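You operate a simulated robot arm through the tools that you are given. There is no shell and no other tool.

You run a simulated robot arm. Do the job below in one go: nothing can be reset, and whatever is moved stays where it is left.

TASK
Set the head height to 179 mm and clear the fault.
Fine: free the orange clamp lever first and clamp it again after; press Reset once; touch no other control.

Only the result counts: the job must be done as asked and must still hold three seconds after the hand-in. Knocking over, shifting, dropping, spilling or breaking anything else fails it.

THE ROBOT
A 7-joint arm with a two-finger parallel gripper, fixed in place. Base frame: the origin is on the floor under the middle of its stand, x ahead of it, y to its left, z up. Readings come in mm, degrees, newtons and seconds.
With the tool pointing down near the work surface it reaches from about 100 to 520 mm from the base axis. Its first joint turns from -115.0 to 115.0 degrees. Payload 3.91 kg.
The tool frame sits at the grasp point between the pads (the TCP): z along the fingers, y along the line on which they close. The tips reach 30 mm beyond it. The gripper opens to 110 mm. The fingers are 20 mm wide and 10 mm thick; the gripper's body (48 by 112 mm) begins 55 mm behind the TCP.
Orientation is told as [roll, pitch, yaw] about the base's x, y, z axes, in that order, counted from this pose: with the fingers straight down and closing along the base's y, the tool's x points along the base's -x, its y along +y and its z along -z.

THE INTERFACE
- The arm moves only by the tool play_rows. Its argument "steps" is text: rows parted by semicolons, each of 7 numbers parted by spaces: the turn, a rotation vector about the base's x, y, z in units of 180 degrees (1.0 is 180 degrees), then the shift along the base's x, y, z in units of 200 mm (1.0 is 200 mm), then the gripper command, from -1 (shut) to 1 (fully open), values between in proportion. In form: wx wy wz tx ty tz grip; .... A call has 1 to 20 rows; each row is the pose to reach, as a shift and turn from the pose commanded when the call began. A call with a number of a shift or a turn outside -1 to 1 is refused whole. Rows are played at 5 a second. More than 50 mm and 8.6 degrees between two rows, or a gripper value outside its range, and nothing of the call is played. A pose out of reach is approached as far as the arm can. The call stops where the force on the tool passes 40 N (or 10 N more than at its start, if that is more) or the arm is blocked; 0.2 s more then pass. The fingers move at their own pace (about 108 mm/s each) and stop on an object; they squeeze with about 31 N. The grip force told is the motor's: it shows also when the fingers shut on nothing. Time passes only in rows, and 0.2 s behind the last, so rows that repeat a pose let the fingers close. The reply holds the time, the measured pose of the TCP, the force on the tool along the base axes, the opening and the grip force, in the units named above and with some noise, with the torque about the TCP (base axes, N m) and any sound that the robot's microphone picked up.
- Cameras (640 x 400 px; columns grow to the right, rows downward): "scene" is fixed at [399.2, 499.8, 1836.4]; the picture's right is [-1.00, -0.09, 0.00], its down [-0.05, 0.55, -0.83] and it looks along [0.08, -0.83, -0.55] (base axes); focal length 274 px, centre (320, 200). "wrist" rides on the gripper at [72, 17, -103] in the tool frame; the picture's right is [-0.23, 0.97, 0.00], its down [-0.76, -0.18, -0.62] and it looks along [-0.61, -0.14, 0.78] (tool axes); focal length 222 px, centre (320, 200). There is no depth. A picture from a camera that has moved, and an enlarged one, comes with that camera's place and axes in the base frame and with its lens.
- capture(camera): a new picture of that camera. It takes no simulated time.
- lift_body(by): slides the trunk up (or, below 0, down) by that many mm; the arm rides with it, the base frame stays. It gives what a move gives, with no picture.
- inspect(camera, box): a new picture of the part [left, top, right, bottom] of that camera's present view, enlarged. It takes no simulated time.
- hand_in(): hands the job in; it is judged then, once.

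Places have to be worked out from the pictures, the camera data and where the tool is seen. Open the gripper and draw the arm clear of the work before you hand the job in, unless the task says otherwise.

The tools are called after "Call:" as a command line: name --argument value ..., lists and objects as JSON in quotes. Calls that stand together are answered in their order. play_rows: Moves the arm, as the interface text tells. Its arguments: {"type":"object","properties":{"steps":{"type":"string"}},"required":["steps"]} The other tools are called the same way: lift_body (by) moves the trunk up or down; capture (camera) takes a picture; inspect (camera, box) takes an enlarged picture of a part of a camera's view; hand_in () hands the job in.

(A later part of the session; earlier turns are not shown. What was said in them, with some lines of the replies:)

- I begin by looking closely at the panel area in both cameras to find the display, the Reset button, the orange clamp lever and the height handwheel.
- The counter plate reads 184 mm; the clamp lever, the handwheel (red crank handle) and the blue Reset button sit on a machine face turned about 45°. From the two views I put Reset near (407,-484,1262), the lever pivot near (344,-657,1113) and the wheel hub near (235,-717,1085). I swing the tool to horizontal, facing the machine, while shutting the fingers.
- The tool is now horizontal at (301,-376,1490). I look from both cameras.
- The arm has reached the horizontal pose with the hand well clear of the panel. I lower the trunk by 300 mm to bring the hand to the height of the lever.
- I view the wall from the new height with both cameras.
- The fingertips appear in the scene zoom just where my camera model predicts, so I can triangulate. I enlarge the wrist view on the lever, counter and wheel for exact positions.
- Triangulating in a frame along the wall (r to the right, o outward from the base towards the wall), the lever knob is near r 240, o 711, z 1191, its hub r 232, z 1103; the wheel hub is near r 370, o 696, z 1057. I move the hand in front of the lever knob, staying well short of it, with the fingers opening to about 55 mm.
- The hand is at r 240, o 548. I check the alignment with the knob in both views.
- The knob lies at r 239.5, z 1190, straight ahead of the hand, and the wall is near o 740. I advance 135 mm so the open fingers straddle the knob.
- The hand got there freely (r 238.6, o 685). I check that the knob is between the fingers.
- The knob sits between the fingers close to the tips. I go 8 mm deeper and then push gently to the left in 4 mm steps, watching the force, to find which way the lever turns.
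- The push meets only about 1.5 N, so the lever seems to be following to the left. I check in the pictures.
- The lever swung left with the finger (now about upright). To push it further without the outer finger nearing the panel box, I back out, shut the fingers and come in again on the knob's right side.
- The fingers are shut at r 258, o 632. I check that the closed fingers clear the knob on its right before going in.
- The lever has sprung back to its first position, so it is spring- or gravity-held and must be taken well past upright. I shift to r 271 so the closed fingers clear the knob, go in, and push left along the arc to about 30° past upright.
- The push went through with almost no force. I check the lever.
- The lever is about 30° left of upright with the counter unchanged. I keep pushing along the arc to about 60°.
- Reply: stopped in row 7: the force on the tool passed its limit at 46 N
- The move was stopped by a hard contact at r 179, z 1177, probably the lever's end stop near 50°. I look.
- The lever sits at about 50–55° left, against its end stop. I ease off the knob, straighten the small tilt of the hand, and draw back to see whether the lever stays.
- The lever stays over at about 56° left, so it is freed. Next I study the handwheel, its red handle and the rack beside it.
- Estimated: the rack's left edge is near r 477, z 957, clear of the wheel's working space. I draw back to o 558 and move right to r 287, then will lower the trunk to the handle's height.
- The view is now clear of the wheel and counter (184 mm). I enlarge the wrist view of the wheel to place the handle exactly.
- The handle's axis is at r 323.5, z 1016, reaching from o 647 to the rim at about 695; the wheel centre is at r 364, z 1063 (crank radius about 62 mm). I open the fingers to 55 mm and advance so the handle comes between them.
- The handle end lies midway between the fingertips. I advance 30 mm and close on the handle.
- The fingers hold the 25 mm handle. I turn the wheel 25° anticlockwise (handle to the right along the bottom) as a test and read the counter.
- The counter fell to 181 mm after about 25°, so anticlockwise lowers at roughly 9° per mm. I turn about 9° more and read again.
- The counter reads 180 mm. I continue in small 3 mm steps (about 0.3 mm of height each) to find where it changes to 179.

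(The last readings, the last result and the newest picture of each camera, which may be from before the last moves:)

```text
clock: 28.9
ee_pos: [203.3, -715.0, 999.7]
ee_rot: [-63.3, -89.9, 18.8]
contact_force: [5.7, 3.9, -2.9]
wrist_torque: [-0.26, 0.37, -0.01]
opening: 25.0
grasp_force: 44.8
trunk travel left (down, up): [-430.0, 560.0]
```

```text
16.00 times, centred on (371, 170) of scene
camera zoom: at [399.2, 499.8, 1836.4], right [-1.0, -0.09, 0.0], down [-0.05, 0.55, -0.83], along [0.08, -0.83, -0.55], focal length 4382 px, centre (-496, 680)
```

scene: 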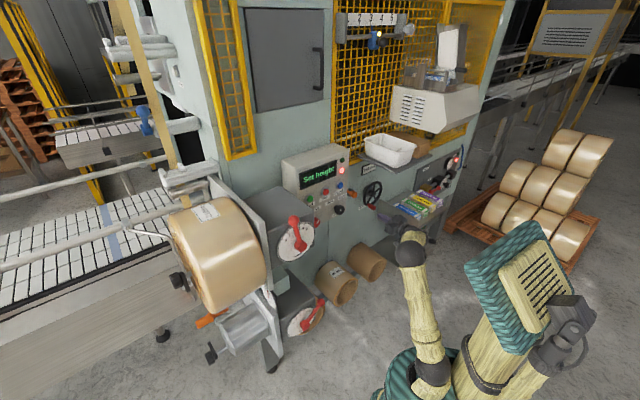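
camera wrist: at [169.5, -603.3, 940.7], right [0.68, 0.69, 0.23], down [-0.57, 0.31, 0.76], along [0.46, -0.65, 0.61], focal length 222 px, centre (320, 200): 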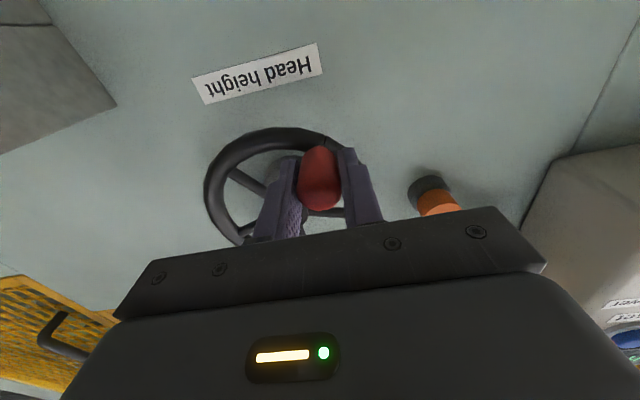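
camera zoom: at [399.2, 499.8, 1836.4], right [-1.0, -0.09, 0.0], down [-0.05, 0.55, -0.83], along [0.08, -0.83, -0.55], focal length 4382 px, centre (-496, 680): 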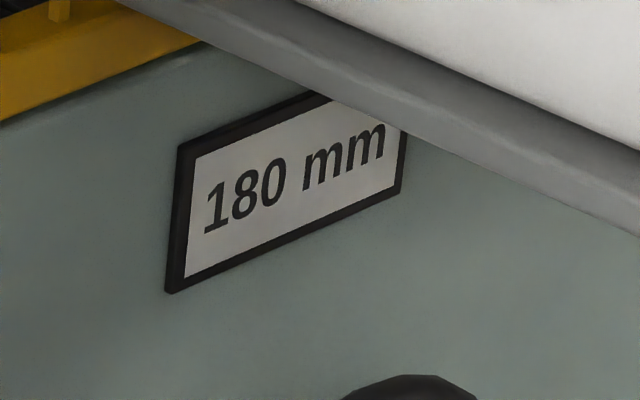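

Still 180 mm with the handle near the bottom (r 362). I go on in 2–3 mm steps.

Call:
play_rows --steps "0 0 0 -0.0088 -0.0088 0 -1; 0 0 0 -0.0088 -0.0088 0 -1"

Call:
inspect --camera "scene" --box '[355, 160, 387, 180]'

Call:
play_rows --steps "0 0 0 -0.0088 -0.0088 0.0005 -1; 0 0 0 -0.0088 -0.0088 0.0005 -1"

Call:
inspect --camera "scene" --box '[355, 160, 387, 180]'

```text
clock: 29.5
ee_pos: [201.2, -716.1, 998.4]
ee_rot: [-74.7, -89.9, 30.1]
contact_force: [4.7, 4.6, -2.1]
wrist_torque: [0.02, 0.38, 0.02]
opening: 25.1
grasp_force: 45.1
trunk travel left (down, up): [-430.0, 560.0]
```

```text
16.00 times, centred on (371, 170) of scene
camera zoom: at [399.2, 499.8, 1836.4], right [-1.0, -0.09, 0.0], down [-0.05, 0.55, -0.83], along [0.08, -0.83, -0.55], focal length 4382 px, centre (-496, 680)
```

zoom: 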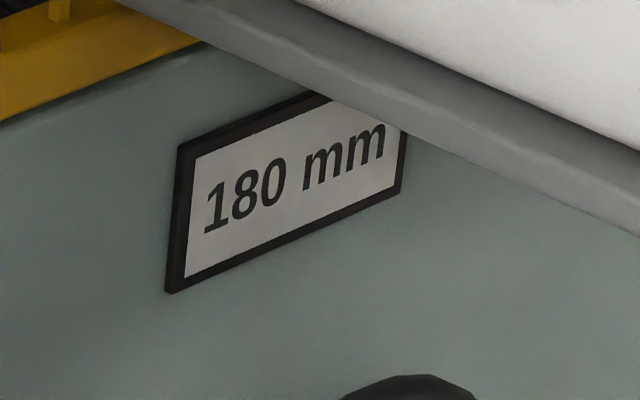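

```text
clock: 30.1
ee_pos: [199.0, -719.2, 998.7]
ee_rot: [-66.5, -89.9, 21.9]
contact_force: [0.8, 6.5, -4.5]
wrist_torque: [-0.29, 0.13, -0.1]
opening: 25.0
grasp_force: 45.3
trunk travel left (down, up): [-430.0, 560.0]
```

```text
16.00 times, centred on (371, 170) of scene
camera zoom: at [399.2, 499.8, 1836.4], right [-1.0, -0.09, 0.0], down [-0.05, 0.55, -0.83], along [0.08, -0.83, -0.55], focal length 4382 px, centre (-496, 680)
```

zoom: 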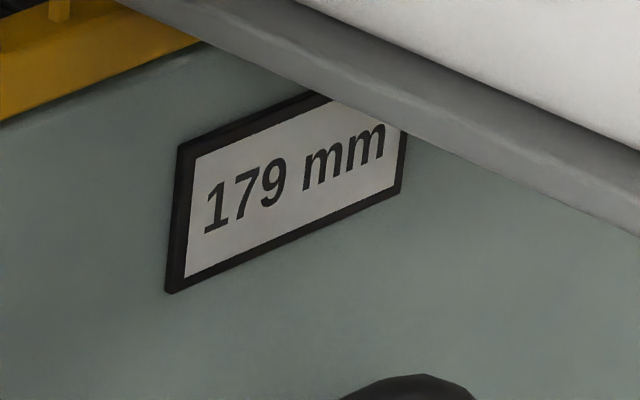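

The counter just changed to 179 mm at r ≈ 366. To centre within the 179 window I look for its other edge, in 3 mm steps.

Call:
play_rows --steps "0 0 0 -0.0106 -0.0106 0.001 -1; 0 0 0 -0.0106 -0.0106 0.001 -1"

Call:
inspect --camera "scene" --box '[355, 160, 387, 180]'

Call:
play_rows --steps "0 0 0 -0.0106 -0.0106 0.002 -1; 0 0 0 -0.0106 -0.0106 0.002 -1"

Call:
inspect --camera "scene" --box '[355, 160, 387, 180]'

```text
clock: 30.7
ee_pos: [197.4, -720.8, 999.1]
ee_rot: [-89.6, -89.9, 45.0]
contact_force: [4.5, 8.4, -3.3]
wrist_torque: [-0.2, 0.46, 0.0]
opening: 25.3
grasp_force: 44.8
trunk travel left (down, up): [-430.0, 560.0]
```

```text
16.00 times, centred on (371, 170) of scene
camera zoom: at [399.2, 499.8, 1836.4], right [-1.0, -0.09, 0.0], down [-0.05, 0.55, -0.83], along [0.08, -0.83, -0.55], focal length 4382 px, centre (-496, 680)
```

zoom: 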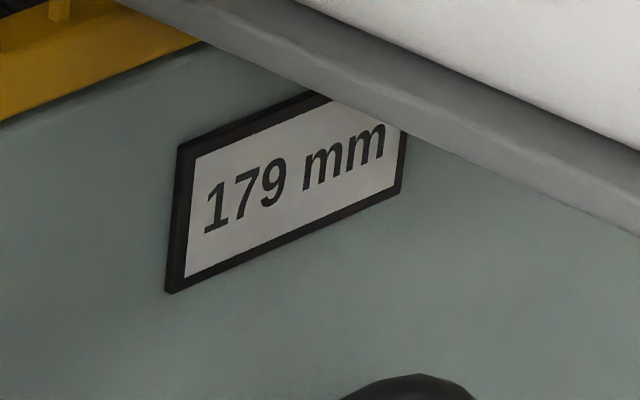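

```text
clock: 31.3
ee_pos: [195.4, -722.5, 1000.0]
ee_rot: [-90.7, -89.8, 46.2]
contact_force: [5.5, 8.9, -3.0]
wrist_torque: [-0.24, 0.49, 0.08]
opening: 25.4
grasp_force: 44.8
trunk travel left (down, up): [-430.0, 560.0]
```

```text
16.00 times, centred on (371, 170) of scene
camera zoom: at [399.2, 499.8, 1836.4], right [-1.0, -0.09, 0.0], down [-0.05, 0.55, -0.83], along [0.08, -0.83, -0.55], focal length 4382 px, centre (-496, 680)
```

zoom: 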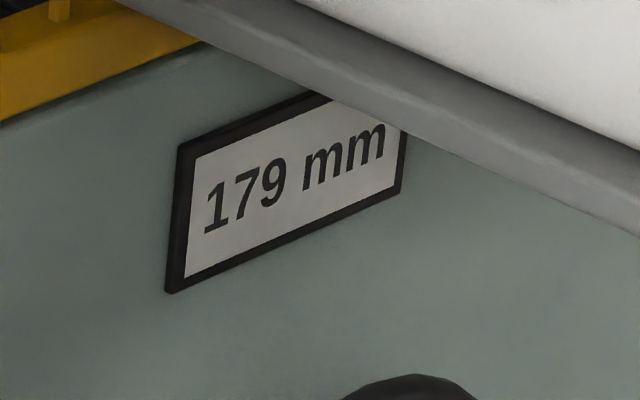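

Still 179 mm at r 373. Two more small steps to find the lower edge of the window.

Call:
play_rows --steps "0 0 0 -0.0071 -0.0071 0.0018 -1; 0 0 0 -0.0071 -0.0071 0.0018 -1"

Call:
inspect --camera "scene" --box '[355, 160, 387, 180]'

Call:
play_rows --steps "0 0 0 -0.0071 -0.0071 0.0022 -1; 0 0 0 -0.0071 -0.0071 0.0022 -1"

Call:
inspect --camera "scene" --box '[355, 160, 387, 180]'

```text
clock: 31.9
ee_pos: [194.0, -724.2, 1000.7]
ee_rot: [-78.8, -89.8, 34.2]
contact_force: [7.3, 8.8, -4.3]
wrist_torque: [-0.65, 0.28, 0.01]
opening: 25.0
grasp_force: 45.3
trunk travel left (down, up): [-430.0, 560.0]
```

```text
16.00 times, centred on (371, 170) of scene
camera zoom: at [399.2, 499.8, 1836.4], right [-1.0, -0.09, 0.0], down [-0.05, 0.55, -0.83], along [0.08, -0.83, -0.55], focal length 4382 px, centre (-496, 680)
```

zoom: 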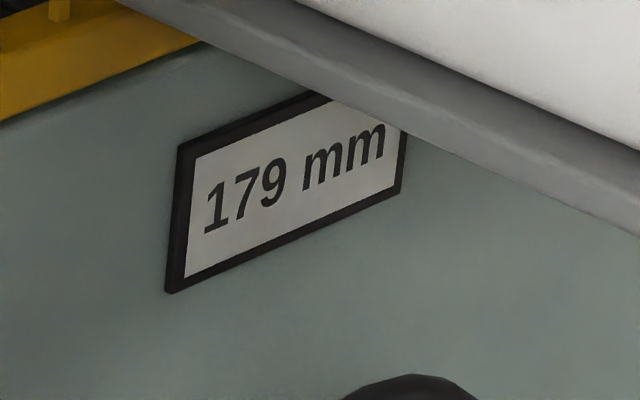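

```text
clock: 32.5
ee_pos: [192.2, -726.2, 1000.5]
ee_rot: [-114.8, -89.9, 70.4]
contact_force: [8.9, 1.1, -1.5]
wrist_torque: [-0.43, 0.07, 0.21]
opening: 25.6
grasp_force: 44.9
trunk travel left (down, up): [-430.0, 560.0]
```

```text
16.00 times, centred on (371, 170) of scene
camera zoom: at [399.2, 499.8, 1836.4], right [-1.0, -0.09, 0.0], down [-0.05, 0.55, -0.83], along [0.08, -0.83, -0.55], focal length 4382 px, centre (-496, 680)
```

zoom: 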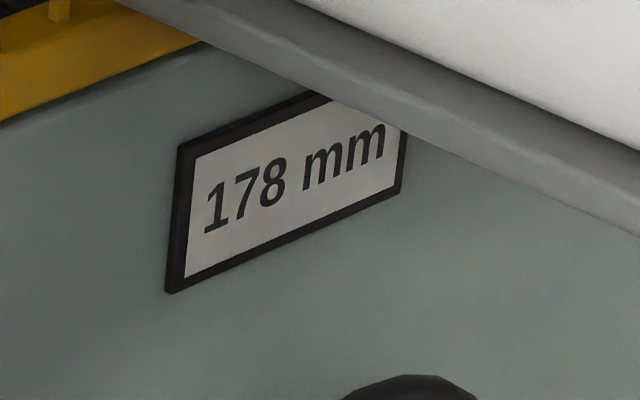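

The 179 window runs from about r 366 to r 376.3, so its middle is near r 371. I turn back 6.5 mm to the middle and read.

Call:
play_rows --steps "0 0 0 0.0115 0.0115 -0.0025 -1; 0 0 0 0.023 0.023 -0.004 -1; 0 0 0 0.023 0.023 -0.004 -1; 0 0 0 0.023 0.023 -0.004 -1"

Call:
inspect --camera "scene" --box '[355, 160, 387, 180]'

Call:
inspect --camera "scene" --box '[340, 160, 436, 220]'

```text
clock: 33.5
ee_pos: [196.8, -722.7, 999.7]
ee_rot: [-10.2, -90.0, -34.5]
contact_force: [-1.2, -8.4, 1.4]
wrist_torque: [-0.03, -0.43, -0.04]
opening: 25.1
grasp_force: 44.9
trunk travel left (down, up): [-430.0, 560.0]
```

```text
16.00 times, centred on (371, 170) of scene
camera zoom: at [399.2, 499.8, 1836.4], right [-1.0, -0.09, 0.0], down [-0.05, 0.55, -0.83], along [0.08, -0.83, -0.55], focal length 4382 px, centre (-496, 680)
```

zoom: 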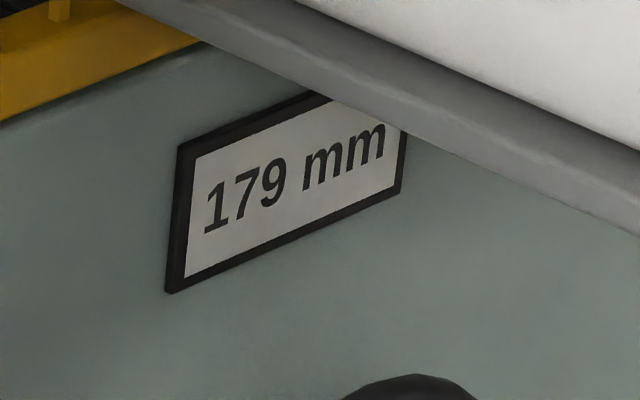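

```text
6.67 times, centred on (388, 190) of scene
camera zoom: at [399.2, 499.8, 1836.4], right [-1.0, -0.09, 0.0], down [-0.05, 0.55, -0.83], along [0.08, -0.83, -0.55], focal length 1826 px, centre (-133, 267)
```

zoom: 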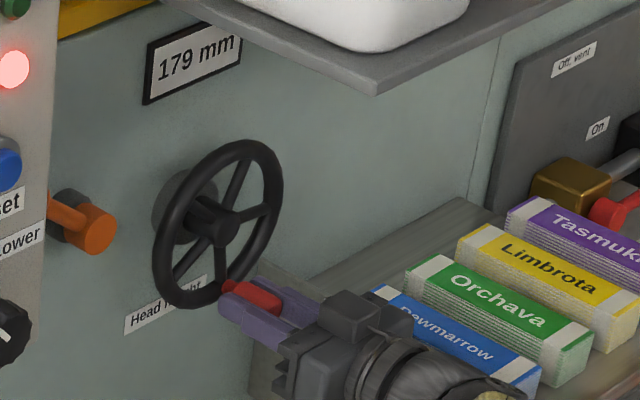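

The counter is back at 179 mm with the handle at r 372, near the middle of the window. I open the fingers and draw straight back, then re-read the counter.

Call:
play_rows --steps "0 0 0 0 0 0 -0.45; 0 0 0 0 0 0 -0.2; 0 0 0 0 0 0 -0.2; 0 0 0 -0.0707 0.0707 0 -0.2; 0 0 0 -0.1414 0.1414 0 -0.2; 0 0 0 -0.2121 0.2121 0 -0.2; 0 0 0 -0.2828 0.2828 0 -0.2; 0 0 0 -0.2828 0.2828 0 -0.2"

Call:
inspect --camera "scene" --box '[340, 160, 436, 220]'

Call:
capture --camera "wrist"

```text
clock: 35.3
ee_pos: [140.4, -662.0, 998.7]
ee_rot: [-76.2, -89.9, 31.6]
contact_force: [-0.4, -0.2, 0.6]
wrist_torque: [-0.01, -0.01, 0.02]
opening: 43.9
grasp_force: 0.0
trunk travel left (down, up): [-430.0, 560.0]
```

```text
6.67 times, centred on (388, 190) of scene
camera zoom: at [399.2, 499.8, 1836.4], right [-1.0, -0.09, 0.0], down [-0.05, 0.55, -0.83], along [0.08, -0.83, -0.55], focal length 1826 px, centre (-133, 267)
```

zoom: 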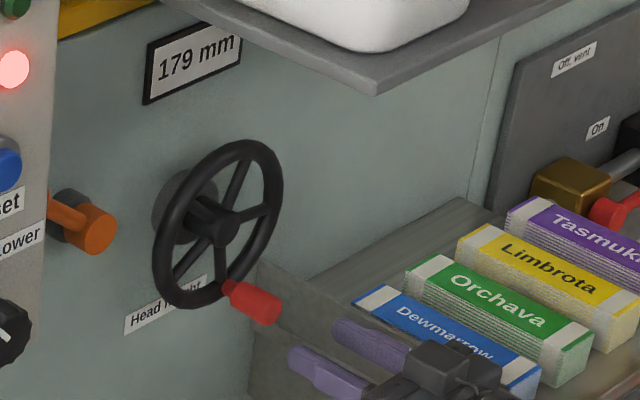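

```text
taken
camera wrist: at [79.8, -579.0, 927.1], right [0.68, 0.69, 0.23], down [-0.57, 0.31, 0.76], along [0.46, -0.65, 0.61], focal length 222 px, centre (320, 200)
```

wrist: 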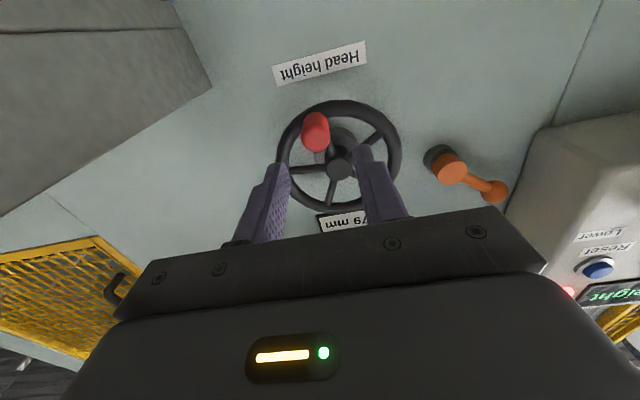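

The wheel keeps 179 mm after release. Now I go back for the lever: shut the fingers, move left to r 160 at the same stand-off, and then raise the trunk to bring the fingers below the lever rod.

Call:
play_rows --steps "0 0 0 0.05 0.1 0 -0.2; 0 0 0 0.10 0.19 0 -1; 0 0 0 0.18 0.27 0 -1; 0 0 0 0.26 0.35 0 -1; 0 0 0 0.34 0.43 0 -1; 0 0 0 0.42 0.51 0 -1; 0 0 0 0.50 0.59 0 -1; 0 0 0 0.58 0.67 0 -1; 0 0 0 0.66 0.75 0 -1; 0 0 0 0.70 0.78 0 -1; 0 0 0 0.70 0.78 0 -1"

Call:
lift_body --by 112

Call:
capture --camera "wrist"

Call:
inspect --camera "scene" --box '[330, 150, 410, 200]'

```text
clock: 37.7
ee_pos: [281.4, -506.9, 998.3]
ee_rot: [-83.0, -89.9, 38.4]
contact_force: [-0.6, 0.2, -0.1]
wrist_torque: [-0.01, 0.0, 0.02]
opening: 0.1
grasp_force: 30.8
trunk travel left (down, up): [-430.0, 560.0]
```

```text
clock: 39.1
ee_pos: [280.3, -508.0, 1110.4]
ee_rot: [-76.2, -89.8, 31.7]
contact_force: [0.1, 0.2, 0.5]
wrist_torque: [0.0, 0.0, -0.01]
opening: 0.0
grasp_force: 31.1
trunk travel left (down, up): [-542.0, 448.0]
```

```text
taken
camera wrist: at [219.5, -424.7, 1038.9], right [0.68, 0.69, 0.23], down [-0.57, 0.31, 0.76], along [0.46, -0.65, 0.61], focal length 222 px, centre (320, 200)
```

wrist: 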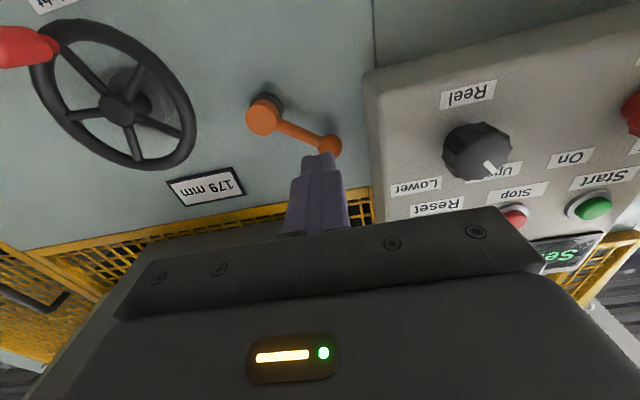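

```text
8.00 times, centred on (370, 175) of scene
camera zoom: at [399.2, 499.8, 1836.4], right [-1.0, -0.09, 0.0], down [-0.05, 0.55, -0.83], along [0.08, -0.83, -0.55], focal length 2191 px, centre (-80, 400)
```

zoom: 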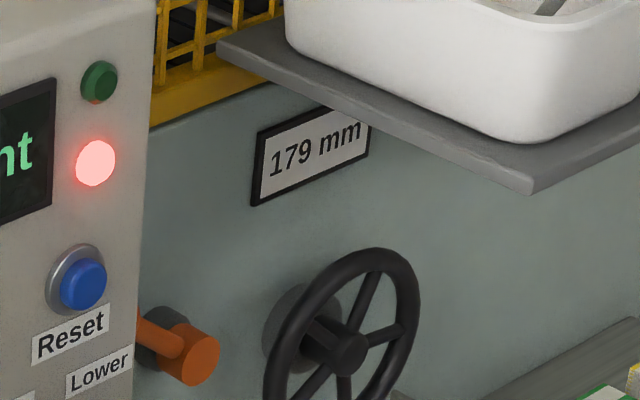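

The knob is at r 163, z 1152 and the hub at r 228, z 1103. I advance at r 164, z 1110, which passes beneath the lever rod and clear of the panel box, until the tips reach the rod's depth.

Call:
play_rows --steps "0 0 0 0.0778 -0.099 0 -1; 0 0 0 0.1662 -0.1874 0 -1; 0 0 0 0.2546 -0.2758 0 -1; 0 0 0 0.343 -0.3642 0 -1; 0 0 0 0.4137 -0.4349 0 -1; 0 0 0 0.449 -0.4702 0 -1; 0 0 0 0.449 -0.4702 0 -1"

Call:
capture --camera "wrist"

Call:
inspect --camera "scene" --box '[330, 150, 410, 200]'

```text
clock: 40.7
ee_pos: [368.0, -604.5, 1109.5]
ee_rot: [-77.7, -89.8, 33.1]
contact_force: [-0.4, 0.6, 0.6]
wrist_torque: [-0.01, 0.01, -0.02]
opening: 0.4
grasp_force: 31.1
trunk travel left (down, up): [-542.0, 448.0]
```

```text
taken
camera wrist: at [308.7, -520.2, 1038.4], right [0.68, 0.69, 0.23], down [-0.57, 0.31, 0.76], along [0.46, -0.65, 0.61], focal length 222 px, centre (320, 200)
```

wrist: 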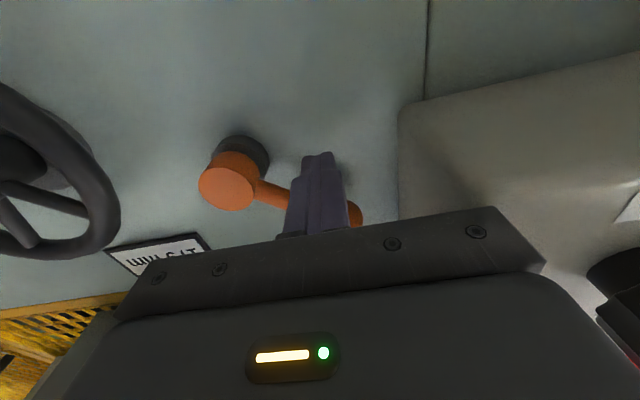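

```text
8.00 times, centred on (370, 175) of scene
camera zoom: at [399.2, 499.8, 1836.4], right [-1.0, -0.09, 0.0], down [-0.05, 0.55, -0.83], along [0.08, -0.83, -0.55], focal length 2191 px, centre (-80, 400)
```

zoom: 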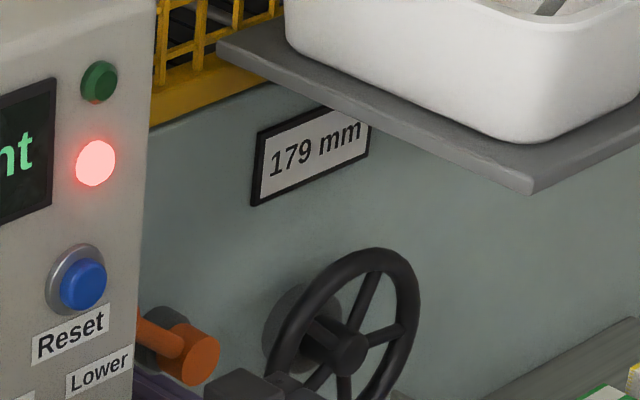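

The closed fingers are below the rod and free. I push the lever up along its arc to about upright.

Call:
play_rows --steps "0 0 0 0.0095 0.0095 0.0325 -1; 0 0 0 0.0131 0.0131 0.0695 -1; 0 0 0 0.006 0.006 0.095 -1; 0 0 0 -0.0007 -0.0007 0.1195 -1; 0 0 0 -0.0117 -0.0117 0.145 -1; 0 0 0 -0.023 -0.023 0.1705 -1; 0 0 0 -0.0364 -0.0364 0.1925 -1; 0 0 0 -0.0509 -0.0509 0.2155 -1; 0 0 0 -0.0665 -0.0665 0.235 -1; 0 0 0 -0.0838 -0.0838 0.253 -1; 0 0 0 -0.1018 -0.1018 0.2675 -1; 0 0 0 -0.1209 -0.1209 0.282 -1; 0 0 0 -0.1407 -0.1407 0.2925 -1; 0 0 0 -0.1407 -0.1407 0.2925 -1"

Call:
capture --camera "wrist"

Call:
inspect --camera "scene" --box '[330, 150, 410, 200]'

```text
clock: 43.7
ee_pos: [340.5, -632.7, 1166.7]
ee_rot: [-2.4, -89.7, -42.3]
contact_force: [-4.8, 0.0, -14.7]
wrist_torque: [0.31, 0.09, -0.09]
opening: 0.2
grasp_force: 31.3
trunk travel left (down, up): [-542.0, 448.0]
```

```text
taken
camera wrist: at [279.4, -547.5, 1095.8], right [0.69, 0.69, 0.23], down [-0.57, 0.31, 0.76], along [0.46, -0.65, 0.6], focal length 222 px, centre (320, 200)
```

wrist: 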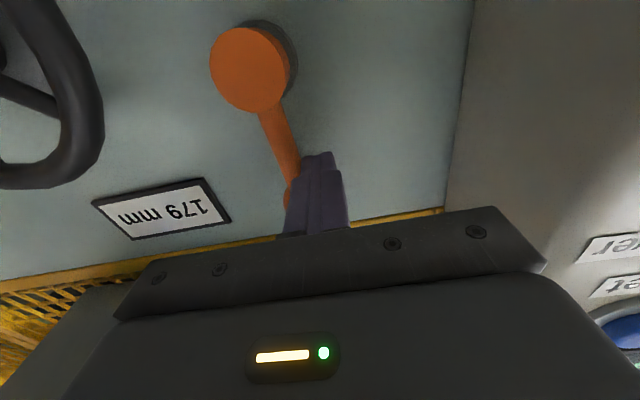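

```text
8.00 times, centred on (370, 175) of scene
camera zoom: at [399.2, 499.8, 1836.4], right [-1.0, -0.09, 0.0], down [-0.05, 0.55, -0.83], along [0.08, -0.83, -0.55], focal length 2191 px, centre (-80, 400)
```

zoom: 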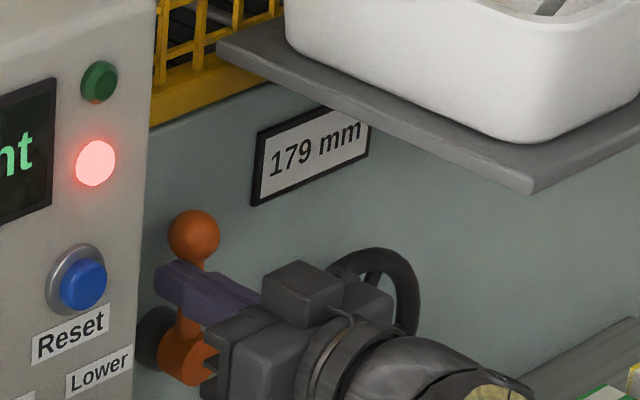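

The finger is pressing up under the knob (15 N), with the lever near upright. I drop 10 mm and then push right along the rod to drive the lever to its clamped stop.

Call:
play_rows --steps "0 0 0 0 0 -0.025 -1; 0 0 0 0 0 -0.05 -1; 0 0 0 -0.0141 -0.0141 -0.05 -1; 0 0 0 -0.0283 -0.0283 -0.05 -1; 0 0 0 -0.0389 -0.0389 -0.05 -1; 0 0 0 -0.0495 -0.0495 -0.05 -1; 0 0 0 -0.0566 -0.0566 -0.05 -1; 0 0 0 -0.0566 -0.0566 -0.05 -1"

Call:
inspect --camera "scene" --box '[330, 150, 410, 200]'

Call:
capture --camera "wrist"

```text
clock: 45.5
ee_pos: [334.0, -638.7, 1160.2]
ee_rot: [-97.0, -89.8, 52.6]
contact_force: [5.8, 18.3, -1.8]
wrist_torque: [0.2, -0.03, 0.31]
opening: 0.0
grasp_force: 30.9
trunk travel left (down, up): [-542.0, 448.0]
```

```text
8.00 times, centred on (370, 175) of scene
camera zoom: at [399.2, 499.8, 1836.4], right [-1.0, -0.09, 0.0], down [-0.05, 0.55, -0.83], along [0.08, -0.83, -0.55], focal length 2191 px, centre (-80, 400)
```

zoom: 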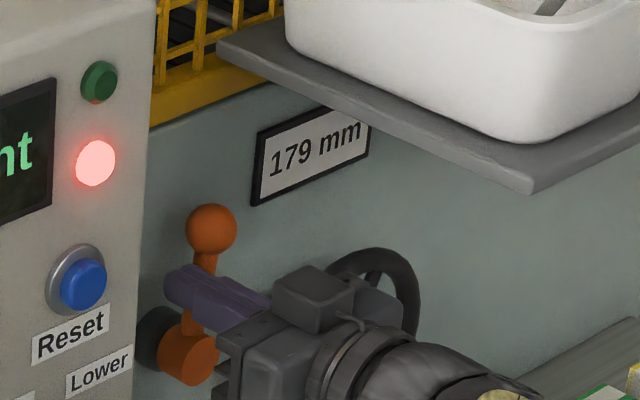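

```text
taken
camera wrist: at [272.4, -555.3, 1088.0], right [0.68, 0.7, 0.22], down [-0.57, 0.31, 0.76], along [0.46, -0.65, 0.61], focal length 222 px, centre (320, 200)
```

wrist: 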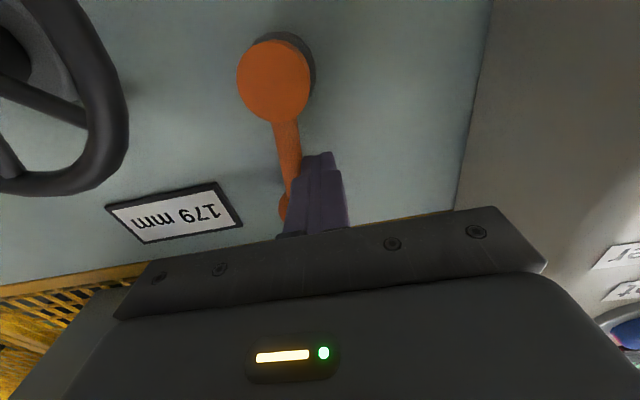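

The knob is back at its original picture position (211,229), pressing its stop with 17 N, and the counter shows 179 mm. I ease left and draw the hand out.

Call:
play_rows --steps "0 0 0 0.0141 0.0141 0 -1; 0 0 0 0.0354 0.0354 0 -1; 0 0 0 -0.0353 0.1061 0 -1; 0 0 0 -0.106 0.1768 0 -1; 0 0 0 -0.1767 0.2475 0 -1; 0 0 0 -0.2475 0.3182 0 -1; 0 0 0 -0.3182 0.3889 0 -1; 0 0 0 -0.3182 0.3889 0 -1"

Call:
inspect --camera "scene" --box '[330, 150, 410, 200]'

Call:
capture --camera "wrist"

```text
clock: 47.3
ee_pos: [269.0, -561.4, 1159.1]
ee_rot: [-81.0, -89.9, 36.5]
contact_force: [0.0, 0.0, 0.5]
wrist_torque: [0.05, 0.01, 0.01]
opening: 0.1
grasp_force: 30.8
trunk travel left (down, up): [-542.0, 448.0]
```

```text
8.00 times, centred on (370, 175) of scene
camera zoom: at [399.2, 499.8, 1836.4], right [-1.0, -0.09, 0.0], down [-0.05, 0.55, -0.83], along [0.08, -0.83, -0.55], focal length 2191 px, centre (-80, 400)
```

zoom: 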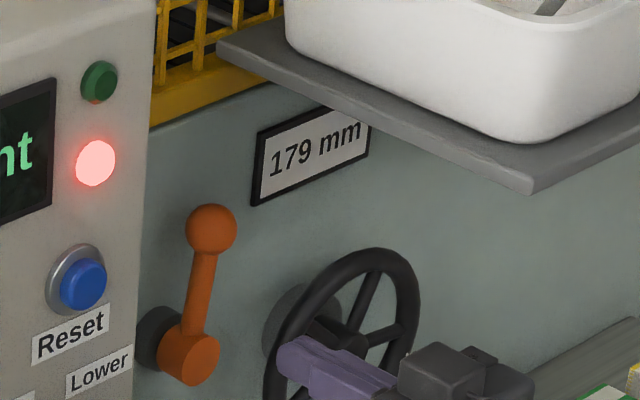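

```text
taken
camera wrist: at [208.0, -479.7, 1087.4], right [0.68, 0.69, 0.23], down [-0.57, 0.31, 0.76], along [0.46, -0.65, 0.61], focal length 222 px, centre (320, 200)
```

wrist: 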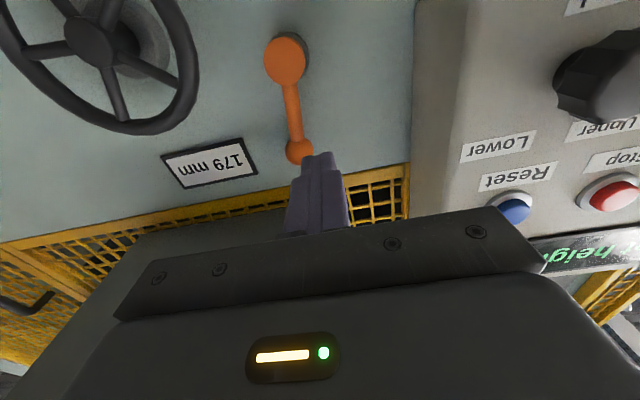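

The lever holds at its clamped position with the counter at 179 mm. Reset lies near r 55, o 629, z 1259; I move left to r 55 at a safe stand-off and then raise the trunk 100 mm.

Call:
play_rows --steps "0 0 0 -0.05 0.10 0 -1; 0 0 0 0.03 0.20 0 -1; 0 0 0 0.11 0.29 0 -1; 0 0 0 0.19 0.39 0 -1; 0 0 0 0.27 0.49 0 -1; 0 0 0 0.35 0.59 0 -1; 0 0 0 0.4066 0.6682 0 -1; 0 0 0 0.4066 0.6682 0 -1"

Call:
lift_body --by 96

Call:
capture --camera "wrist"

Call:
inspect --camera "scene" --box '[310, 150, 390, 200]'

```text
clock: 49.1
ee_pos: [349.0, -429.1, 1159.5]
ee_rot: [-63.2, -90.0, 18.7]
contact_force: [-0.2, 0.0, 0.1]
wrist_torque: [-0.01, -0.03, 0.0]
opening: 0.0
grasp_force: 30.4
trunk travel left (down, up): [-542.0, 448.0]
```

```text
clock: 50.4
ee_pos: [347.9, -429.8, 1255.4]
ee_rot: [-76.4, -89.9, 31.8]
contact_force: [0.1, 0.3, -0.5]
wrist_torque: [0.0, 0.0, -0.02]
opening: 0.2
grasp_force: 31.1
trunk travel left (down, up): [-638.0, 352.0]
```

```text
taken
camera wrist: at [287.7, -346.0, 1183.9], right [0.68, 0.69, 0.23], down [-0.57, 0.31, 0.76], along [0.46, -0.65, 0.61], focal length 222 px, centre (320, 200)
```

wrist: 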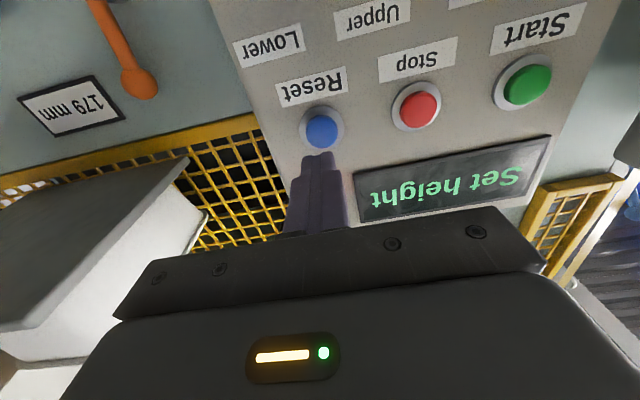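

```text
8.00 times, centred on (350, 175) of scene
camera zoom: at [399.2, 499.8, 1836.4], right [-1.0, -0.09, 0.0], down [-0.05, 0.55, -0.83], along [0.08, -0.83, -0.55], focal length 2191 px, centre (80, 400)
```

zoom: 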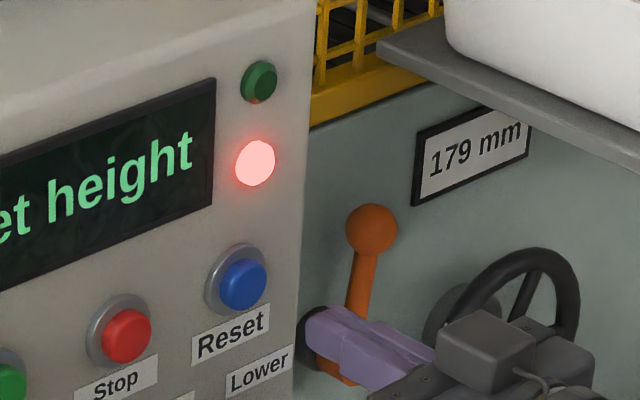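

Reset is straight ahead of the fingertips (button at r 57, z 1257, face at o ≈ 631–635; hand at r 58, z 1255). I advance slowly in 2 mm steps to the button and into it.

Call:
play_rows --steps "0 0 0 0.0743 -0.0672 0.0075 -1; 0 0 0 0.1273 -0.1202 0.0075 -1; 0 0 0 0.1591 -0.152 0.0075 -1; 0 0 0 0.1697 -0.1626 0.0075 -1; 0 0 0 0.1768 -0.1697 0.0075 -1; 0 0 0 0.1838 -0.1768 0.0075 -1; 0 0 0 0.1909 -0.1838 0.0075 -1"

Call:
inspect --camera "scene" --box '[310, 150, 390, 200]'

```text
clock: 52.0
ee_pos: [385.7, -466.0, 1257.9]
ee_rot: [-81.5, -90.0, 37.0]
contact_force: [-3.1, 4.1, -1.4]
wrist_torque: [0.02, 0.04, 0.02]
opening: 0.0
grasp_force: 30.7
trunk travel left (down, up): [-638.0, 352.0]
heard: click
```

```text
8.00 times, centred on (350, 175) of scene
camera zoom: at [399.2, 499.8, 1836.4], right [-1.0, -0.09, 0.0], down [-0.05, 0.55, -0.83], along [0.08, -0.83, -0.55], focal length 2191 px, centre (80, 400)
```

zoom: 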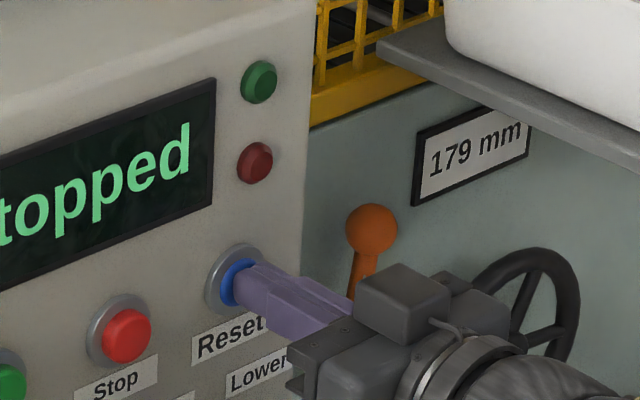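

A click was heard, the red lamp is out and the display now says "Stopped": the fault is cleared. I withdraw straight back and then open the gripper clear of the work.

Call:
play_rows --steps "0 0 0 -0.0707 0.0707 0 -1; 0 0 0 -0.1414 0.1414 0 -1; 0 0 0 -0.2121 0.2121 0 -1; 0 0 0 -0.2828 0.2828 0 -1; 0 0 0 -0.3535 0.3535 0 -1; 0 0 0 -0.4243 0.4243 0 -1; 0 0 0 -0.4950 0.4950 0 -0.5; 0 0 0 -0.5303 0.5303 0 0; 0 0 0 -0.5303 0.5303 0 1; 0 0 0 -0.5303 0.5303 0 1; 0 0 0 -0.5303 0.5303 0 1; 0 0 0 -0.5303 0.5303 0 1"

Call:
capture --camera "scene"

Call:
inspect --camera "scene" --box '[280, 140, 408, 220]'

```text
clock: 54.6
ee_pos: [281.4, -359.1, 1256.3]
ee_rot: [-72.8, -90.0, 28.1]
contact_force: [-0.4, 0.3, 0.5]
wrist_torque: [-0.01, 0.0, -0.03]
opening: 110.2
grasp_force: 0.0
trunk travel left (down, up): [-638.0, 352.0]
```

```text
taken
```

scene: 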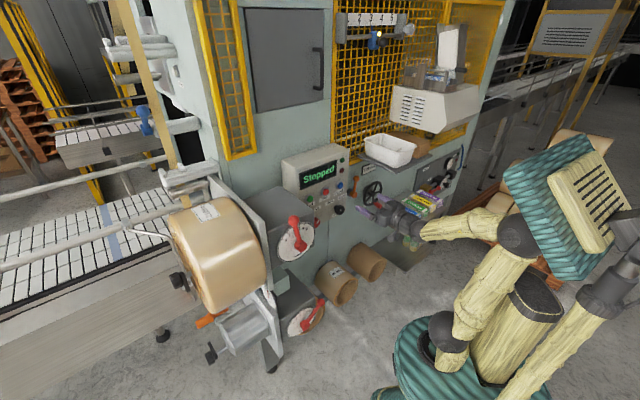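

```text
5.00 times, centred on (344, 180) of scene
camera zoom: at [399.2, 499.8, 1836.4], right [-1.0, -0.09, 0.0], down [-0.05, 0.55, -0.83], along [0.08, -0.83, -0.55], focal length 1370 px, centre (200, 300)
```

zoom: 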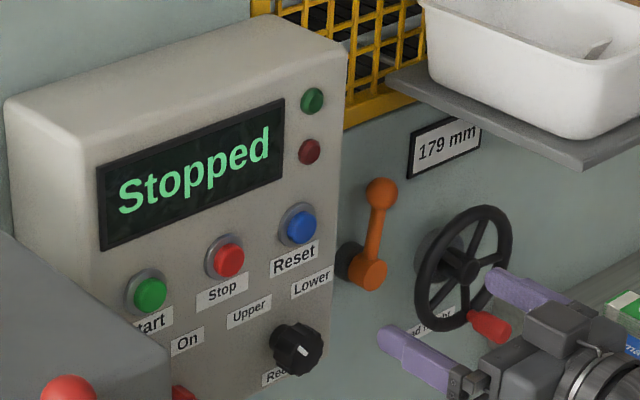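

The display reads "Stopped", the fault lamp is dark, the counter shows 179 mm, the orange lever is back at its clamped stop, and the open gripper is clear of everything. I hand the job in.

Call:
hand_in

```text
The job is handed in.
```

The head height is set to 179 mm, the fault is cleared, and I handed the job in. The hand-in reply only confirmed receipt, so I don't have a verdict yet.

- **Lever:** I freed the orange clamp lever, then pushed it back against its original stop. It stayed there after I let go.
- **Height:** The counter went from 184 to 179 mm. I turned the wheel on to 178, then back to about the middle of the 179 range. It still read 179 after I clamped the lever and pressed Reset.
- **Fault:** I pressed Reset once and heard a click. The red lamp went out and the display changed from "Set height" to "Stopped".
- **Other controls:** I touched nothing except the lever, the height wheel and Reset. The arm was clear of the machine with the gripper open before the hand-in.

While freeing the lever, the arm stopped once at its 40 N force limit (46 N measured) when the lever reached its end stop. I saw no damage.
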